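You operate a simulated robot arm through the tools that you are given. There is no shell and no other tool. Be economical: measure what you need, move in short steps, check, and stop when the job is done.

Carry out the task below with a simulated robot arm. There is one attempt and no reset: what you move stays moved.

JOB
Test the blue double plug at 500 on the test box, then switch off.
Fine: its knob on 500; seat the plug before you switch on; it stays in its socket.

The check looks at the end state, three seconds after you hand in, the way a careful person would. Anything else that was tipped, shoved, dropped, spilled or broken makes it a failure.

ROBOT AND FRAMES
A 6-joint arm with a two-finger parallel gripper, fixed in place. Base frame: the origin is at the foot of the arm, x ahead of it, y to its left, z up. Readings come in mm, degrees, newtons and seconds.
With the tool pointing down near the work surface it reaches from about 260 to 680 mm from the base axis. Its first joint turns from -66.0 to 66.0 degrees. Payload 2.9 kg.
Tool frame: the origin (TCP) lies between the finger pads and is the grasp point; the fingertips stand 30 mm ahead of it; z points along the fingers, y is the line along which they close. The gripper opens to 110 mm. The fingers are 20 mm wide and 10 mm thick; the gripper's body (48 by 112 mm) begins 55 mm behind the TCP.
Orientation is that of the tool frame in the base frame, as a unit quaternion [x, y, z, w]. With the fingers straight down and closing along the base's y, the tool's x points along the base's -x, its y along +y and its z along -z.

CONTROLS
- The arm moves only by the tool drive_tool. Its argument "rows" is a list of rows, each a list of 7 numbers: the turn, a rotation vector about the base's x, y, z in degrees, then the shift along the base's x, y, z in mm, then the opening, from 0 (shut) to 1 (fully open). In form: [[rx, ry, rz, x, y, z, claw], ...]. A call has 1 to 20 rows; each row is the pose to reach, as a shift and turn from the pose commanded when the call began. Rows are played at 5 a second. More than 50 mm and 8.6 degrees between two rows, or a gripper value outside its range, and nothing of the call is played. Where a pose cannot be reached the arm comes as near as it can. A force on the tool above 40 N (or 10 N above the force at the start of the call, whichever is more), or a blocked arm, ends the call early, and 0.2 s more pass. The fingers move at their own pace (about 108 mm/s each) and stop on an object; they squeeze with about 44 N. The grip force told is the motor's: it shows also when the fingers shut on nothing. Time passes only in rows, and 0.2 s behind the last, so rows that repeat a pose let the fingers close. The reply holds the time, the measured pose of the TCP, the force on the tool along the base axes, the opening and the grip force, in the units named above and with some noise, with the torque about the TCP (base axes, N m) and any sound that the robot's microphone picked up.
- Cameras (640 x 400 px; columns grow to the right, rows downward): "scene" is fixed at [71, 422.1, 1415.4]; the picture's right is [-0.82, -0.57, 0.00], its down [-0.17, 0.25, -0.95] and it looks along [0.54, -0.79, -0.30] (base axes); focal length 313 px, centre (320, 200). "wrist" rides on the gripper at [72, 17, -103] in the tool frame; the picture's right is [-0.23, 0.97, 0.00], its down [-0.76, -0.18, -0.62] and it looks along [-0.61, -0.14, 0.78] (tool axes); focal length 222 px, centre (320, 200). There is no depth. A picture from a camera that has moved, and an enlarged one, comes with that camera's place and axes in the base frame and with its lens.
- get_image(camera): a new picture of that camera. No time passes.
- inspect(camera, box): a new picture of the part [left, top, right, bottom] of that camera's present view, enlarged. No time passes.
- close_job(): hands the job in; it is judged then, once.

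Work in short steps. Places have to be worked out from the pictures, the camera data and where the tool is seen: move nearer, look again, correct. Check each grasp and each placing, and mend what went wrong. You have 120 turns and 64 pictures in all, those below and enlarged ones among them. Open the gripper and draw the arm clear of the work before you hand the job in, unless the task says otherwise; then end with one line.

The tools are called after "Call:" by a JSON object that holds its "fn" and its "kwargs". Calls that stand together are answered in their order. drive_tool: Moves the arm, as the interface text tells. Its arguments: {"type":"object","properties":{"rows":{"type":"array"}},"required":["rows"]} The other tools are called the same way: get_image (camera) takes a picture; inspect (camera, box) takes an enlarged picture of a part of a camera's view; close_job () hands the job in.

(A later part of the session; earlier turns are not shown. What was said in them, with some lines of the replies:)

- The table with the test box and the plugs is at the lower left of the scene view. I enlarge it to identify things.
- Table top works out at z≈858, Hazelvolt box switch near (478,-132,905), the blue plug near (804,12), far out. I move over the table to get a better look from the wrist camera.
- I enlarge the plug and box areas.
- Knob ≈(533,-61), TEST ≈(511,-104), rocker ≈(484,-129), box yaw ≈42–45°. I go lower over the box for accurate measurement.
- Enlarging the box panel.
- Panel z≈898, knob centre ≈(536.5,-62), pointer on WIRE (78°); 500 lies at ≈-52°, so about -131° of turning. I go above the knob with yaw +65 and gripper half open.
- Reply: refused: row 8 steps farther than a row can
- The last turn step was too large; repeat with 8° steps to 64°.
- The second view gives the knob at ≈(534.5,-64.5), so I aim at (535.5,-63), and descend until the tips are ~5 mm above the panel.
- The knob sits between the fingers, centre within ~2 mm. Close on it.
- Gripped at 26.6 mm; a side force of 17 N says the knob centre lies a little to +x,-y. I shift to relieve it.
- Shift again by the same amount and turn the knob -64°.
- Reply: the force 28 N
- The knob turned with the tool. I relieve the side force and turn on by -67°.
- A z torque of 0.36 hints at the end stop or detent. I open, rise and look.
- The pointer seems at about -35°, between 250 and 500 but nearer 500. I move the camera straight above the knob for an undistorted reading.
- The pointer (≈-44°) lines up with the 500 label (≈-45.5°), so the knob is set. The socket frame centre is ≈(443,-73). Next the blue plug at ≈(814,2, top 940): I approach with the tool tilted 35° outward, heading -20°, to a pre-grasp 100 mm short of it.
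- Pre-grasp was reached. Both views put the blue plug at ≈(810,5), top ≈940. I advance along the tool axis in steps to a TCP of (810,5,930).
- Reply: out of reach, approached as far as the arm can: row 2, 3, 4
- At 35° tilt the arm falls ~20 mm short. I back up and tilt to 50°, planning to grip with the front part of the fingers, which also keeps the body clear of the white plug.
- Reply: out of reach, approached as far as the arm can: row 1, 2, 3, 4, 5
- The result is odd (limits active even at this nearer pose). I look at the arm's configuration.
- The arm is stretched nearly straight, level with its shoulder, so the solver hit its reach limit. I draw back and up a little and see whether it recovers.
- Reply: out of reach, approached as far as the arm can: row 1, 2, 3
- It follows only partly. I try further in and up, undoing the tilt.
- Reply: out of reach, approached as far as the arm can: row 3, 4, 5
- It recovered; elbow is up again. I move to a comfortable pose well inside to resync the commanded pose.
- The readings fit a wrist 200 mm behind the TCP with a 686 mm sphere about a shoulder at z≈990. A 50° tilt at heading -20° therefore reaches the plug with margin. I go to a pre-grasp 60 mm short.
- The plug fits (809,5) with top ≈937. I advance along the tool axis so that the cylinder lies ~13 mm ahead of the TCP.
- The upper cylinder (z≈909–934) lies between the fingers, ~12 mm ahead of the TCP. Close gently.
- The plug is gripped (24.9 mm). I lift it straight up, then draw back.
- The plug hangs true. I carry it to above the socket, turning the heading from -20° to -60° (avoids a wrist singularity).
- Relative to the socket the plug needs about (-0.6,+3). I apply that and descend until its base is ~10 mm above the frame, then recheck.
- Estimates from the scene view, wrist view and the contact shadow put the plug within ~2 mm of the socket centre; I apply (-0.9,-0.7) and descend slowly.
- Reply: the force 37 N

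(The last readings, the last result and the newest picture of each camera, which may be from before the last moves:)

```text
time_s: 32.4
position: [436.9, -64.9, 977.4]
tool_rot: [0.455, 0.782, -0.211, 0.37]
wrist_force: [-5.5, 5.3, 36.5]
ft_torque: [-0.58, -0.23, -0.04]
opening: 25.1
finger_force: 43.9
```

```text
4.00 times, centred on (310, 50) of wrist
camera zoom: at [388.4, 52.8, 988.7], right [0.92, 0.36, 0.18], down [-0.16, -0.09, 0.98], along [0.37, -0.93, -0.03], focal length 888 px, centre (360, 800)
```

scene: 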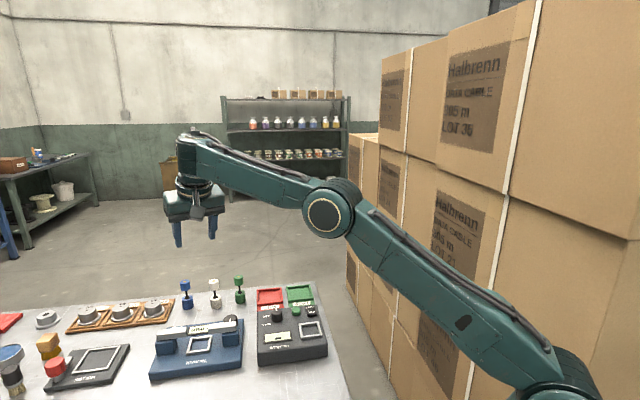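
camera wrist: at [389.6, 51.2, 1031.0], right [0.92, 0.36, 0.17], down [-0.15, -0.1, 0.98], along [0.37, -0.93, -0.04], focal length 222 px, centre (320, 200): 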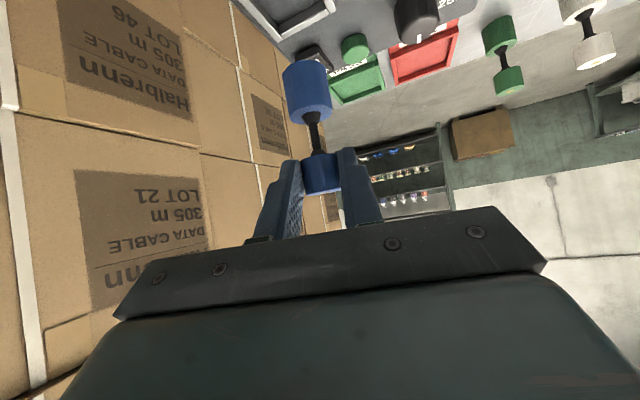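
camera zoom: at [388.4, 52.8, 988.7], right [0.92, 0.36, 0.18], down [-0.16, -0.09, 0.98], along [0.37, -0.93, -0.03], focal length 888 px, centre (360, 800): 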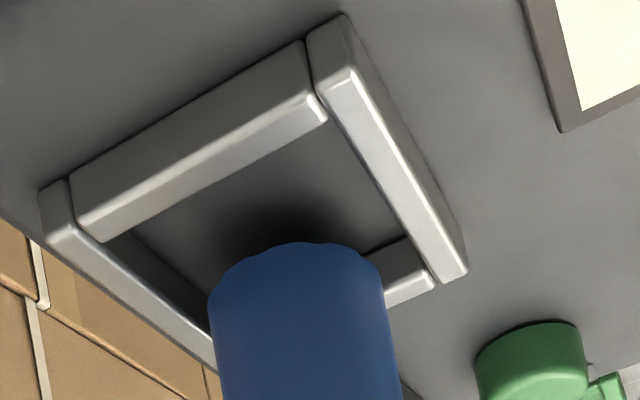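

Force 36 N at base z≈905: the rim stands on the far rails. With proper ellipse geometry both views say to shift by ≈(-7,+7.5). I lift, shift and look again.

Call:
{"fn": "drive_tool", "kwargs": {"rows": [[0, 0, 0, 0, 0, 8, 0.1], [0, 0, 0, 0, 0, 12, 0.1], [0, 0, 0, -4, 4, 12, 0.1], [0, 0, 0, -7, 7.5, 12, 0.1], [0, 0, 0, -7, 7.5, 12, 0.1]]}}

Call:
{"fn": "inspect", "kwargs": {"camera": "scene", "box": [280, 290, 350, 345]}}

Call:
{"fn": "inspect", "kwargs": {"camera": "wrist", "box": [230, 0, 390, 100]}}

```text
time_s: 33.6
position: [429.0, -57.5, 986.3]
tool_rot: [0.453, 0.785, -0.211, 0.366]
wrist_force: [-0.8, -0.2, -0.3]
ft_torque: [0.0, 0.04, 0.01]
opening: 24.6
finger_force: 43.6
```

```text
7.27 times, centred on (315, 318) of scene
camera zoom: at [71.0, 422.1, 1415.4], right [-0.82, -0.57, 0.0], down [-0.17, 0.25, -0.95], along [0.54, -0.79, -0.3], focal length 2278 px, centre (356, -654)
```

zoom: 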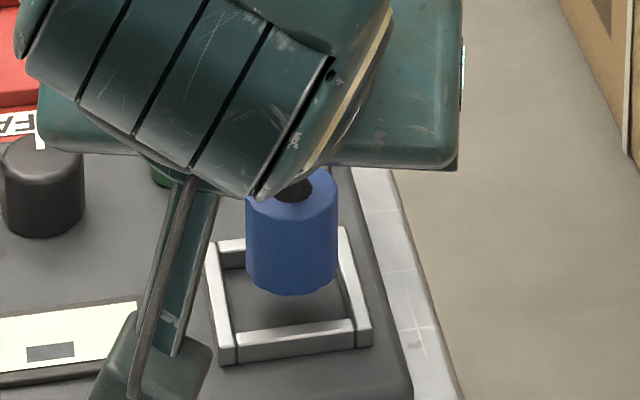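

```text
4.00 times, centred on (310, 50) of wrist
camera zoom: at [380.3, 61.2, 998.1], right [0.92, 0.36, 0.17], down [-0.15, -0.1, 0.98], along [0.37, -0.93, -0.04], focal length 888 px, centre (360, 800)
```

zoom: 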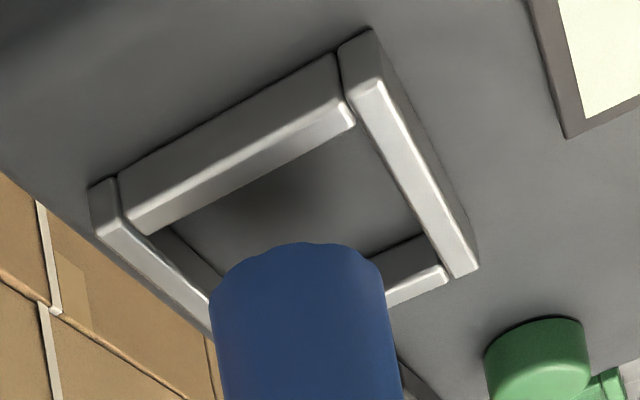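

Both views now suggest a small residual of about (+2,-1). I apply it and descend, watching the force.

Call:
{"fn": "drive_tool", "kwargs": {"rows": [[0, 0, 0, 1.8, -1, 0, 0.1], [0, 0, 0, 1.8, -1, -4, 0.1], [0, 0, 0, 1.8, -1, -8, 0.1], [0, 0, 0, 1.8, -1, -11, 0.1], [0, 0, 0, 1.8, -1, -11, 0.1]]}}

Call:
{"fn": "inspect", "kwargs": {"camera": "scene", "box": [280, 290, 350, 345]}}

Call:
{"fn": "inspect", "kwargs": {"camera": "wrist", "box": [230, 0, 390, 100]}}

```text
time_s: 34.8
position: [430.3, -57.8, 975.2]
tool_rot: [0.454, 0.785, -0.211, 0.365]
wrist_force: [0.5, -0.1, -1.2]
ft_torque: [0.05, 0.0, -0.02]
opening: 24.6
finger_force: 44.1
```

```text
7.27 times, centred on (315, 318) of scene
camera zoom: at [71.0, 422.1, 1415.4], right [-0.82, -0.57, 0.0], down [-0.17, 0.25, -0.95], along [0.54, -0.79, -0.3], focal length 2278 px, centre (356, -654)
```

zoom: 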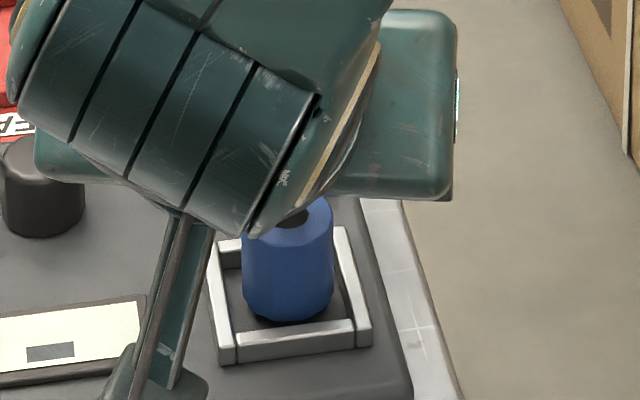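

```text
4.00 times, centred on (310, 50) of wrist
camera zoom: at [382.1, 60.9, 987.2], right [0.92, 0.36, 0.17], down [-0.15, -0.1, 0.98], along [0.37, -0.93, -0.04], focal length 888 px, centre (360, 800)
```

zoom: 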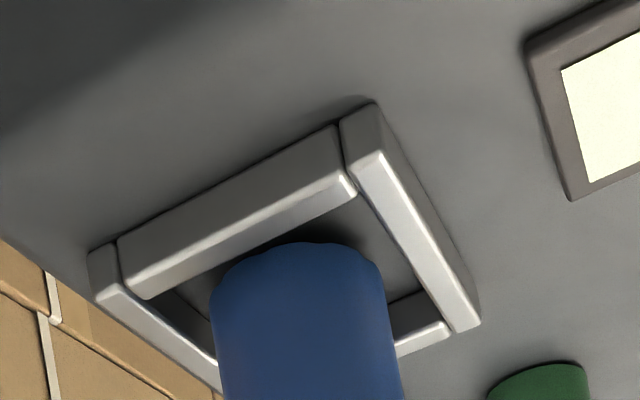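

It passed the earlier contact height with no force, so the plug is entering the frame. I lower on to the floor in 2 mm steps.

Call:
{"fn": "drive_tool", "kwargs": {"rows": [[0, 0, 0, 0, 0, -2, 0.1], [0, 0, 0, 0, 0, -4, 0.1], [0, 0, 0, 0, 0, -5.5, 0.1], [0, 0, 0, 0, 0, -5.5, 0.1]]}}

```text
time_s: 35.8
position: [430.9, -56.0, 970.9]
tool_rot: [0.454, 0.784, -0.212, 0.366]
wrist_force: [-1.0, 1.4, 6.3]
ft_torque: [-0.08, 0.01, 0.0]
opening: 24.8
finger_force: 43.7
```

Contact (6 N) at z=970.9, just where the socket floor should be. A quick look before releasing.

Call:
{"fn": "inspect", "kwargs": {"camera": "scene", "box": [280, 290, 350, 345]}}

Call:
{"fn": "inspect", "kwargs": {"camera": "wrist", "box": [230, 0, 390, 100]}}

```text
7.27 times, centred on (315, 318) of scene
camera zoom: at [70.9, 422.1, 1415.4], right [-0.82, -0.57, 0.0], down [-0.17, 0.25, -0.95], along [0.54, -0.79, -0.3], focal length 2278 px, centre (356, -654)
```

zoom: 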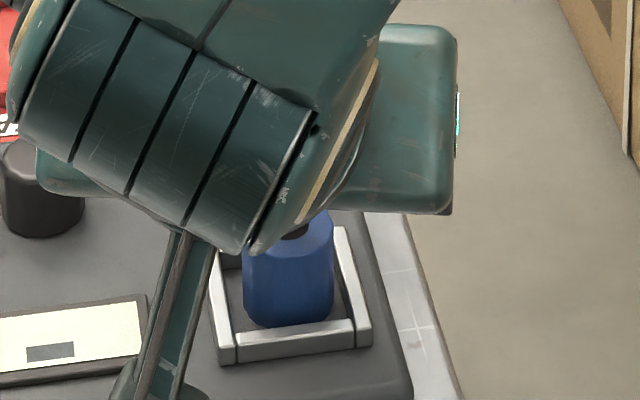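

```text
4.00 times, centred on (310, 50) of wrist
camera zoom: at [382.4, 60.2, 982.0], right [0.92, 0.36, 0.18], down [-0.15, -0.1, 0.98], along [0.37, -0.93, -0.04], focal length 888 px, centre (360, 800)
```

zoom: 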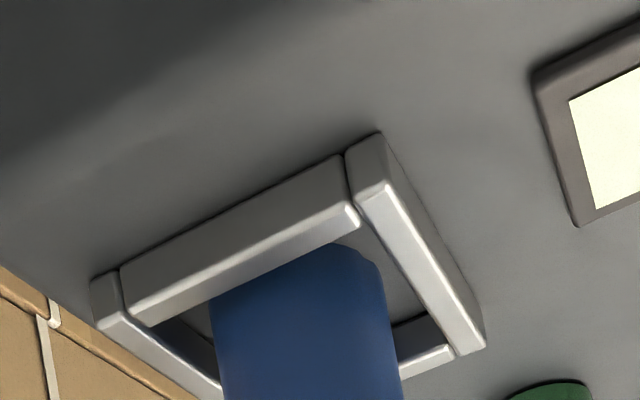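

The near rail now hides the plug's foot, so it is inside the frame. I open and back out along the tool axis.

Call:
{"fn": "drive_tool", "kwargs": {"rows": [[0, 0, 0, 0, 0, 0.3, 0.2], [0, 0, 0, 0, 0, 0.3, 0.3], [0, 0, 0, 0, 0, 0.3, 0.45], [0, 0, 0, 0, 0, 0.3, 0.5], [0, 0, 0, -8, 13, 13, 0.5], [0, 0, 0, -19, 33, 32, 0.5], [0, 0, 0, -34, 58, 60, 0.5], [0, 0, 0, -46, 80, 90, 0.5], [0, 0, 0, -46, 80, 90, 0.5]]}}

Call:
{"fn": "get_image", "kwargs": {"camera": "wrist"}}

Call:
{"fn": "inspect", "kwargs": {"camera": "scene", "box": [240, 260, 360, 350]}}

```text
time_s: 37.8
position: [384.4, 20.3, 1061.3]
tool_rot: [0.454, 0.785, -0.212, 0.365]
wrist_force: [0.1, 0.4, 0.2]
ft_torque: [0.01, 0.02, 0.0]
opening: 54.9
finger_force: 0.0
```

```text
15 pictures are left
camera wrist: at [335.0, 138.7, 1071.9], right [0.92, 0.36, 0.17], down [-0.15, -0.1, 0.98], along [0.37, -0.93, -0.04], focal length 222 px, centre (320, 200)
```

wrist: 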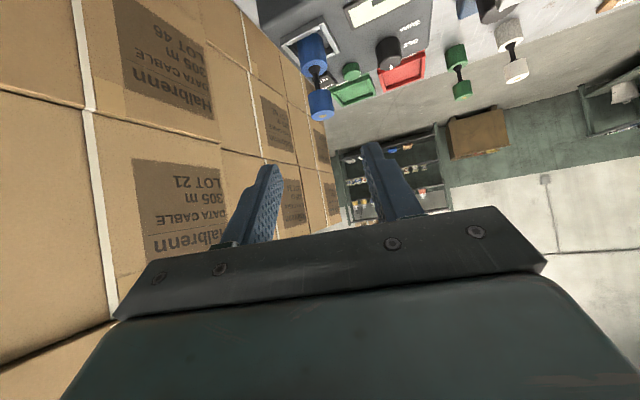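

```text
4.44 times, centred on (300, 305) of scene
camera zoom: at [70.9, 422.1, 1415.4], right [-0.82, -0.57, 0.0], down [-0.17, 0.25, -0.95], along [0.54, -0.79, -0.3], focal length 1392 px, centre (409, -267)
```

zoom: 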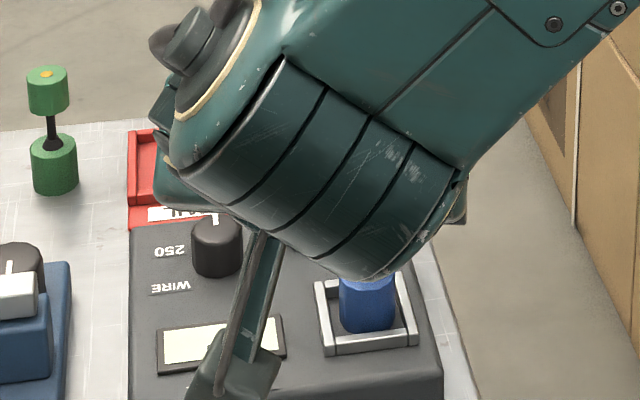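

The plug stands upright in the socket. Next I return the tool to pointing down (yaw 0, fingers shut), passing high over the plug, to hover over the ON end of the rocker at ≈(475,-123).

Call:
{"fn": "drive_tool", "kwargs": {"rows": [[2.61, 4.52, 5.6, 0, 0, 20, 0.4], [5.22, 9.04, 11.2, 0, 0, 40, 0.2], [7.83, 13.56, 16.8, 10, -10, 55, 0.1], [10.44, 18.08, 22.4, 22, -30, 60, 0], [13.05, 22.6, 28.0, 35, -50, 60, 0], [15.66, 27.12, 33.6, 48, -70, 60, 0], [18.27, 31.64, 39.2, 60, -90, 60, 0], [20.88, 36.16, 44.8, 70, -110, 50, 0], [23.49, 40.68, 50.4, 80, -130, 35, 0], [26.1, 45.2, 56.0, 90.6, -143.8, 10, 0], [26.1, 45.2, 56.0, 90.6, -143.8, -25, 0], [26.1, 45.2, 56.0, 90.6, -143.8, -50, 0], [26.1, 45.2, 56.0, 90.6, -143.8, -50, 0]]}}

Call:
{"fn": "get_image", "kwargs": {"camera": "wrist"}}

```text
time_s: 40.6
position: [475.4, -120.2, 1009.6]
tool_rot: [-0.001, 1.0, 0.0, -0.001]
wrist_force: [0.4, 0.2, 0.7]
ft_torque: [-0.01, 0.02, 0.01]
opening: 0.0
finger_force: 38.0
```

```text
13 pictures are left
camera wrist: at [402.8, -103.5, 1114.2], right [0.23, 0.97, 0.0], down [0.76, -0.18, 0.62], along [0.61, -0.14, -0.78], focal length 222 px, centre (320, 200)
```

wrist: 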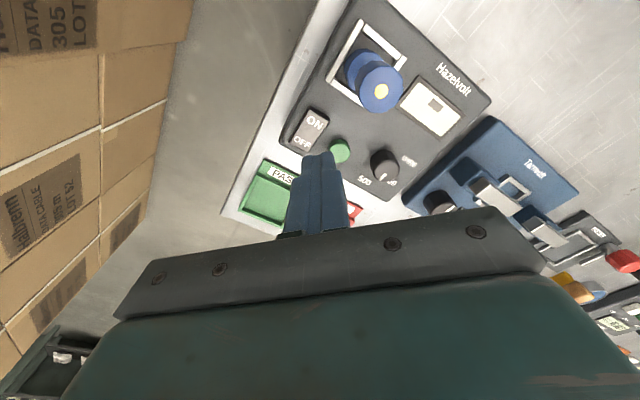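

Rocker ON ≈(473,-123.6), OFF ≈(491,-141), centre (482,-132). I turn to yaw -45° so the gripper body stays off the plug, and descend to just above the ON end.

Call:
{"fn": "drive_tool", "kwargs": {"rows": [[0, 0, -7.5, -1, 0, 0, 0], [0, 0, -15, -2, -1, 0, 0], [0, 0, -22.5, -3, -1, 0, 0], [0, 0, -30, -4, -1.7, 0, 0], [0, 0, -37.5, -4, -1.7, -10, 0], [0, 0, -45, -4, -1.7, -30, 0], [0, 0, -45, -4, -1.7, -55, 0], [0, 0, -45, -4, -1.7, -65, 0], [0, 0, -45, -4, -1.7, -65, 0]]}}

Call:
{"fn": "get_image", "kwargs": {"camera": "wrist"}}

```text
time_s: 42.6
position: [470.8, -123.3, 945.6]
tool_rot: [0.384, 0.923, 0.0, 0.0]
wrist_force: [-0.2, -0.1, 0.0]
ft_torque: [0.02, 0.02, 0.02]
opening: 0.1
finger_force: 37.9
```

```text
12 pictures are left
camera wrist: at [431.6, -59.4, 1049.0], right [0.85, 0.53, 0.0], down [0.41, -0.66, 0.62], along [0.33, -0.53, -0.78], focal length 222 px, centre (320, 200)
```

wrist: 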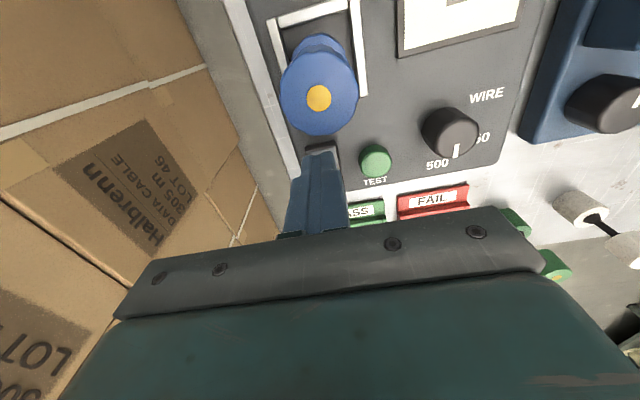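

The tip is over the rocker's ON half. Press down in small steps.

Call:
{"fn": "drive_tool", "kwargs": {"rows": [[0, 0, 0, 0, 0, -2, 0], [0, 0, 0, 0, 0, -4, 0], [0, 0, 0, 0, 0, -6, 0], [0, 0, 0, 0, 0, -8, 0]]}}

```text
time_s: 43.6
position: [472.6, -123.6, 937.6]
tool_rot: [0.383, 0.924, -0.001, 0.0]
wrist_force: [-0.6, -0.4, 0.1]
ft_torque: [-0.01, -0.01, 0.0]
opening: 0.0
finger_force: 37.4
```

No contact yet (tip at ≈907.6). I continue.

Call:
{"fn": "drive_tool", "kwargs": {"rows": [[0, 0, 0, 0, 0, -1, 0], [0, 0, 0, 0, 0, -2, 0], [0, 0, 0, 0, 0, -3, 0], [0, 0, 0, 0, 0, -4, 0]]}}

```text
time_s: 44.6
position: [472.0, -122.8, 933.6]
tool_rot: [0.383, 0.924, 0.0, 0.001]
wrist_force: [-0.3, 0.2, 0.9]
ft_torque: [0.01, -0.04, -0.01]
opening: 0.0
finger_force: 38.0
```

Tip at 903.6, barely any force. Continue.

Call:
{"fn": "drive_tool", "kwargs": {"rows": [[0, 0, 0, 0, 0, -1, 0], [0, 0, 0, 0, 0, -2, 0], [0, 0, 0, 0, 0, -3, 0], [0, 0, 0, 0, 0, -3, 0]]}}

Call:
{"fn": "inspect", "kwargs": {"camera": "scene", "box": [250, 270, 350, 345]}}

```text
time_s: 45.6
position: [471.0, -122.9, 930.7]
tool_rot: [0.384, 0.923, 0.0, 0.0]
wrist_force: [-0.5, 0.8, 0.9]
ft_torque: [0.02, 0.02, 0.0]
opening: 0.0
finger_force: 37.5
```

```text
5.33 times, centred on (300, 308) of scene
camera zoom: at [71.0, 422.1, 1415.4], right [-0.82, -0.57, 0.0], down [-0.17, 0.25, -0.95], along [0.54, -0.79, -0.3], focal length 1670 px, centre (427, -373)
```

zoom: 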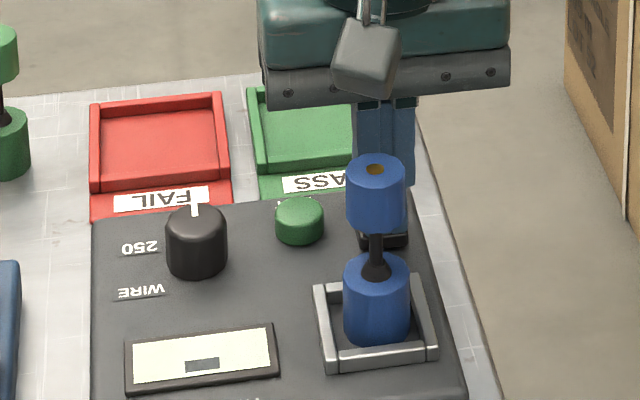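

Still no contact; the panel may be a few mm lower than assumed and the view suggests a gap. I continue slowly, watching the force.

Call:
{"fn": "drive_tool", "kwargs": {"rows": [[0, 0, 0, 0, 0, -1, 0], [0, 0, 0, 0, 0, -2, 0], [0, 0, 0, 0, 0, -3, 0], [0, 0, 0, 0, 0, -4, 0], [0, 0, 0, 0, 0, -4, 0]]}}

```text
time_s: 46.8
position: [471.8, -122.6, 928.0]
tool_rot: [0.382, 0.924, 0.0, 0.0]
wrist_force: [-6.4, 3.9, 15.7]
ft_torque: [0.03, 0.05, -0.19]
opening: 0.0
finger_force: 37.6
```

Contact at tip z≈898 with 16 N, no click heard yet. Push a little more.

Call:
{"fn": "drive_tool", "kwargs": {"rows": [[0, 0, 0, 0, 0, -1, 0], [0, 0, 0, 0, 0, -2, 0], [0, 0, 0, 0, 0, -2, 0]]}}

Call:
{"fn": "inspect", "kwargs": {"camera": "scene", "box": [250, 270, 350, 345]}}

```text
time_s: 47.4
position: [470.8, -123.6, 928.4]
tool_rot: [0.383, 0.924, 0.0, 0.001]
wrist_force: [-3.8, 1.0, 7.5]
ft_torque: [0.0, 0.03, -0.05]
opening: 0.0
finger_force: 37.4
stopped in row 2: the force on the tool passed its limit at 42 N (the readings are from after the stop); the commanded pose is now the measured one
```

```text
5.33 times, centred on (300, 308) of scene
camera zoom: at [70.8, 422.1, 1415.4], right [-0.82, -0.57, 0.0], down [-0.17, 0.25, -0.95], along [0.54, -0.79, -0.3], focal length 1670 px, centre (427, -373)
```

zoom: 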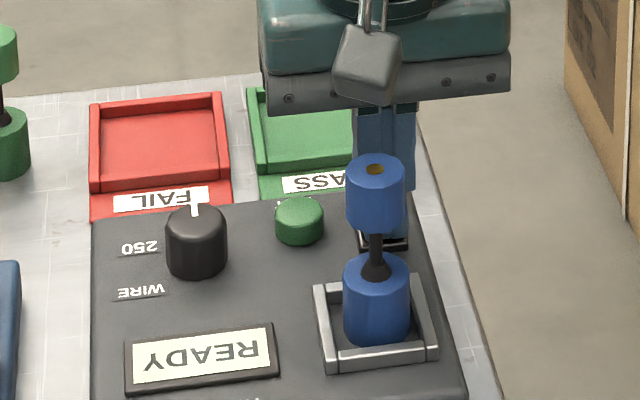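

Display shows READY: the box is on, with plug seated. I lift and hover over TEST at ≈(509,-106).

Call:
{"fn": "drive_tool", "kwargs": {"rows": [[0, 0, 0, 0, 0, 15, 0], [0, 0, 0, 0, 0, 30, 0], [0, 0, 0, 15, 7, 30, 0], [0, 0, 0, 38, 17.5, 30, 0], [0, 0, 0, 38, 17.5, 20, 0], [0, 0, 0, 38, 17.5, 14, 0], [0, 0, 0, 38, 17.5, 14, 0]]}}

Call:
{"fn": "get_image", "kwargs": {"camera": "wrist"}}

```text
time_s: 49.0
position: [510.1, -106.3, 941.1]
tool_rot: [0.383, 0.924, 0.001, 0.001]
wrist_force: [-0.5, -0.2, 0.3]
ft_torque: [0.0, -0.05, -0.03]
opening: 0.0
finger_force: 38.2
```

```text
9 pictures are left
camera wrist: at [469.5, -41.9, 1044.4], right [0.85, 0.53, 0.0], down [0.41, -0.66, 0.62], along [0.33, -0.53, -0.78], focal length 222 px, centre (320, 200)
```

wrist: 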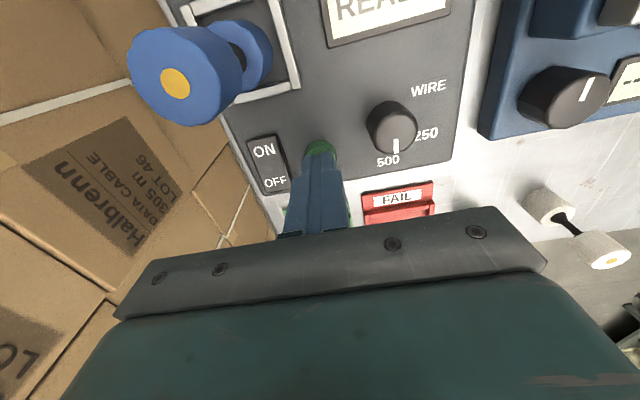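

The tip covers the green TEST button. Press down.

Call:
{"fn": "drive_tool", "kwargs": {"rows": [[0, 0, 0, 0, 0, -2, 0], [0, 0, 0, 0, 0, -4, 0], [0, 0, 0, 0, 0, -5, 0], [0, 0, 0, 0, 0, -6, 0], [0, 0, 0, 0, 0, -7, 0], [0, 0, 0, 0, 0, -8, 0], [0, 0, 0, 0, 0, -9, 0], [0, 0, 0, 0, 0, -10, 0]]}}

```text
time_s: 50.8
position: [510.4, -105.9, 932.4]
tool_rot: [0.383, 0.924, 0.0, 0.001]
wrist_force: [-0.2, 0.5, 0.0]
ft_torque: [0.02, -0.02, -0.02]
opening: 0.0
finger_force: 38.1
```

Call:
{"fn": "drive_tool", "kwargs": {"rows": [[0, 0, 0, 0, 0, -1, 0], [0, 0, 0, 0, 0, -2, 0], [0, 0, 0, 0, 0, -3, 0], [0, 0, 0, 0, 0, -4, 0], [0, 0, 0, 0, 0, -4, 0]]}}

```text
time_s: 52.0
position: [510.3, -106.4, 928.2]
tool_rot: [0.384, 0.924, 0.0, 0.001]
wrist_force: [0.4, -0.9, 2.0]
ft_torque: [-0.04, -0.03, 0.0]
opening: 0.0
finger_force: 37.4
heard: click
```

A click was heard at TEST. I hold briefly and read the display.

Call:
{"fn": "drive_tool", "kwargs": {"rows": [[0, 0, 0, 0, 0, 0, 0], [0, 0, 0, 0, 0, 0, 0]]}}

Call:
{"fn": "inspect", "kwargs": {"camera": "scene", "box": [250, 270, 350, 345]}}

```text
time_s: 52.6
position: [511.4, -105.1, 926.9]
tool_rot: [0.383, 0.924, 0.0, 0.001]
wrist_force: [0.7, -0.5, 2.3]
ft_torque: [-0.04, -0.01, -0.05]
opening: 0.1
finger_force: 38.0
```

```text
5.33 times, centred on (300, 308) of scene
camera zoom: at [71.0, 422.1, 1415.4], right [-0.82, -0.57, 0.0], down [-0.17, 0.25, -0.95], along [0.54, -0.79, -0.3], focal length 1670 px, centre (427, -373)
```

zoom: 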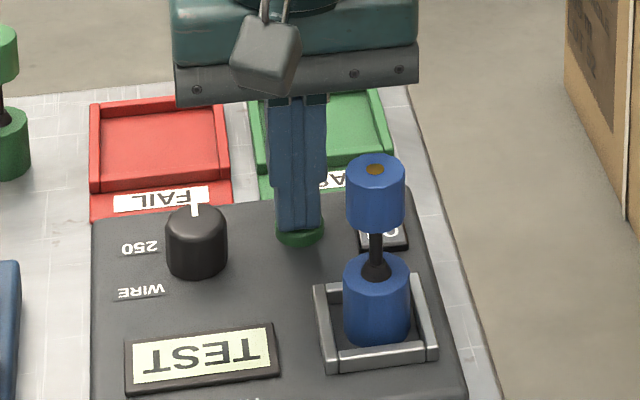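

The display says TEST; I keep the button held for 3 s and read again.

Call:
{"fn": "drive_tool", "kwargs": {"rows": [[0, 0, 0, 0, 0, 0, 0], [0, 0, 0, 0, 0, 0, 0], [0, 0, 0, 0, 0, 0, 0], [0, 0, 0, 0, 0, 0, 0], [0, 0, 0, 0, 0, 0, 0], [0, 0, 0, 0, 0, 0, 0], [0, 0, 0, 0, 0, 0, 0], [0, 0, 0, 0, 0, 0, 0], [0, 0, 0, 0, 0, 0, 0], [0, 0, 0, 0, 0, 0, 0], [0, 0, 0, 0, 0, 0, 0], [0, 0, 0, 0, 0, 0, 0], [0, 0, 0, 0, 0, 0, 0], [0, 0, 0, 0, 0, 0, 0], [0, 0, 0, 0, 0, 0, 0]]}}

Call:
{"fn": "inspect", "kwargs": {"camera": "scene", "box": [260, 305, 320, 345]}}

```text
time_s: 55.8
position: [509.8, -106.5, 926.8]
tool_rot: [0.383, 0.924, 0.0, 0.001]
wrist_force: [0.4, 0.8, 2.7]
ft_torque: [-0.01, -0.05, -0.01]
opening: 0.0
finger_force: 37.8
```

```text
10.00 times, centred on (290, 325) of scene
camera zoom: at [70.9, 422.1, 1415.4], right [-0.82, -0.57, 0.0], down [-0.17, 0.25, -0.95], along [0.54, -0.79, -0.3], focal length 3132 px, centre (620, -1050)
```

zoom: 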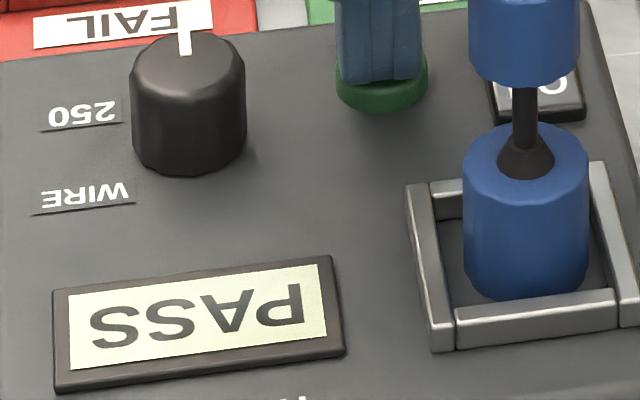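

Result: PASS. I lift off and hover over the OFF end of the rocker at ≈(491,-141).

Call:
{"fn": "drive_tool", "kwargs": {"rows": [[0, 0, 0, 0, 0, 12, 0], [0, 0, 0, 0, 0, 25, 0], [0, 0, 0, -10, -18, 25, 0], [0, 0, 0, -19, -35, 25, 0], [0, 0, 0, -19, -35, 16, 0], [0, 0, 0, -19, -35, 10, 0], [0, 0, 0, -19, -35, 8, 0], [0, 0, 0, -19, -35, 8, 0]]}}

Call:
{"fn": "get_image", "kwargs": {"camera": "wrist"}}

```text
time_s: 57.6
position: [490.6, -140.1, 935.0]
tool_rot: [0.383, 0.924, -0.001, 0.001]
wrist_force: [-0.2, -0.3, 0.1]
ft_torque: [-0.01, -0.02, 0.01]
opening: 0.1
finger_force: 37.6
```

```text
6 pictures are left
camera wrist: at [450.7, -77.4, 1039.0], right [0.85, 0.53, 0.0], down [0.41, -0.66, 0.62], along [0.33, -0.53, -0.78], focal length 222 px, centre (320, 200)
```

wrist: 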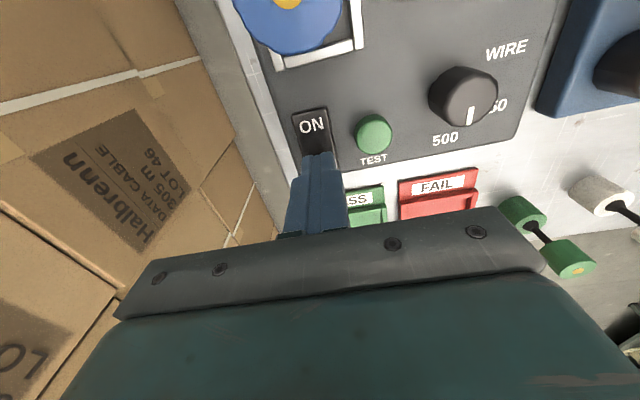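

The tip covers OFF and leaves ON free. Press down in 1 mm steps.

Call:
{"fn": "drive_tool", "kwargs": {"rows": [[0, 0, 0, 0, 0, -2, 0], [0, 0, 0, 0, 0, -3, 0], [0, 0, 0, 0, 0, -4, 0], [0, 0, 0, 0, 0, -5, 0], [0, 0, 0, 0, 0, -6, 0], [0, 0, 0, 0, 0, -7, 0], [0, 0, 0, 0, 0, -8, 0], [0, 0, 0, 0, 0, -9, 0], [0, 0, 0, 0, 0, -10, 0]]}}

Call:
{"fn": "inspect", "kwargs": {"camera": "scene", "box": [250, 285, 340, 345]}}

```text
time_s: 59.6
position: [491.4, -141.5, 928.8]
tool_rot: [0.383, 0.924, 0.001, 0.003]
wrist_force: [-0.3, -0.1, 1.8]
ft_torque: [0.02, 0.02, -0.03]
opening: 0.0
finger_force: 37.9
stopped in row 9: the force on the tool passed its limit at 42 N (the readings are from after the stop); the commanded pose is now the measured one
```

```text
6.67 times, centred on (295, 315) of scene
camera zoom: at [70.9, 422.1, 1415.4], right [-0.82, -0.57, 0.0], down [-0.17, 0.25, -0.95], along [0.54, -0.79, -0.3], focal length 2088 px, centre (487, -567)
```

zoom: 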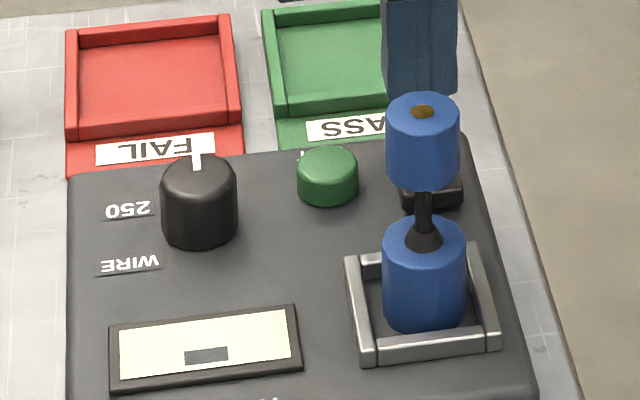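

The display is back to its off state. I rise straight up, open the gripper, and draw clear.

Call:
{"fn": "drive_tool", "kwargs": {"rows": [[0, 0, 0, 0, 0, 20, 0], [0, 0, 0, 0, 0, 50, 0], [0, 0, 0, 0, 0, 90, 0.2], [0, 0, 0, 0, 0, 130, 0.6], [0, 0, 0, 0, 0, 170, 1], [0, 0, 0, -25, 15, 210, 1], [0, 0, 0, -50, 30, 250, 1], [0, 0, 0, -50, 30, 250, 1]]}}

Call:
{"fn": "get_image", "kwargs": {"camera": "scene"}}

Call:
{"fn": "inspect", "kwargs": {"camera": "scene", "box": [150, 265, 350, 390]}}

```text
time_s: 61.4
position: [441.5, -110.4, 1180.7]
tool_rot: [0.384, 0.923, 0.0, 0.003]
wrist_force: [-0.1, -0.1, 1.2]
ft_torque: [0.01, 0.03, 0.0]
opening: 109.9
finger_force: 0.1
```

```text
4 pictures are left
```

scene: 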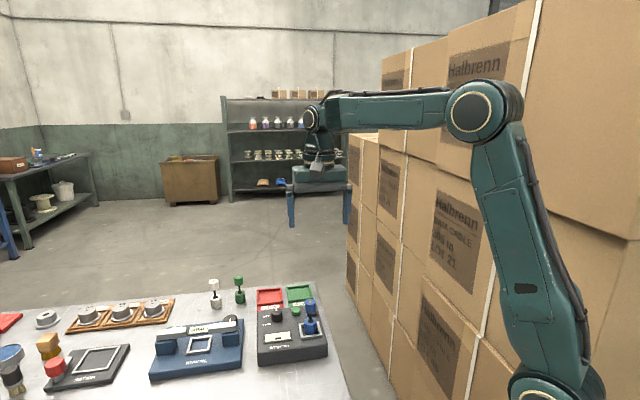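

```text
3.20 times, centred on (250, 328) of scene
camera zoom: at [70.9, 422.1, 1415.4], right [-0.82, -0.57, 0.0], down [-0.17, 0.25, -0.95], along [0.54, -0.79, -0.3], focal length 1002 px, centre (544, -208)
```

zoom: 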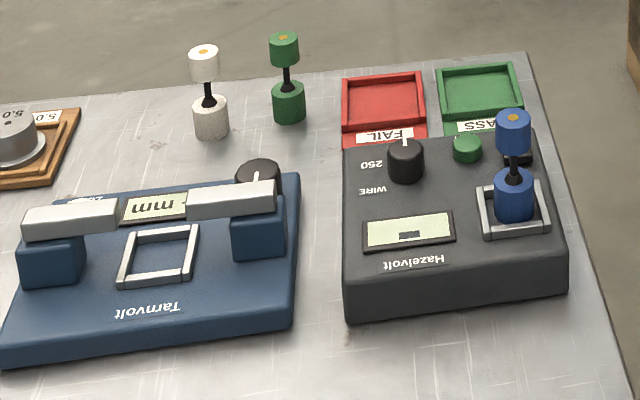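

The plug stands in its socket, the knob is on 500, the box is off, nothing else has moved, and the arm is clear with the gripper open. I hand in.

Call:
{"fn": "close_job", "kwargs": {}}

```text
The job is handed in.
```

The blue double plug was tested at 500 and the display read PASS; the box is now switched off, with the plug still in its socket and the knob on 500.
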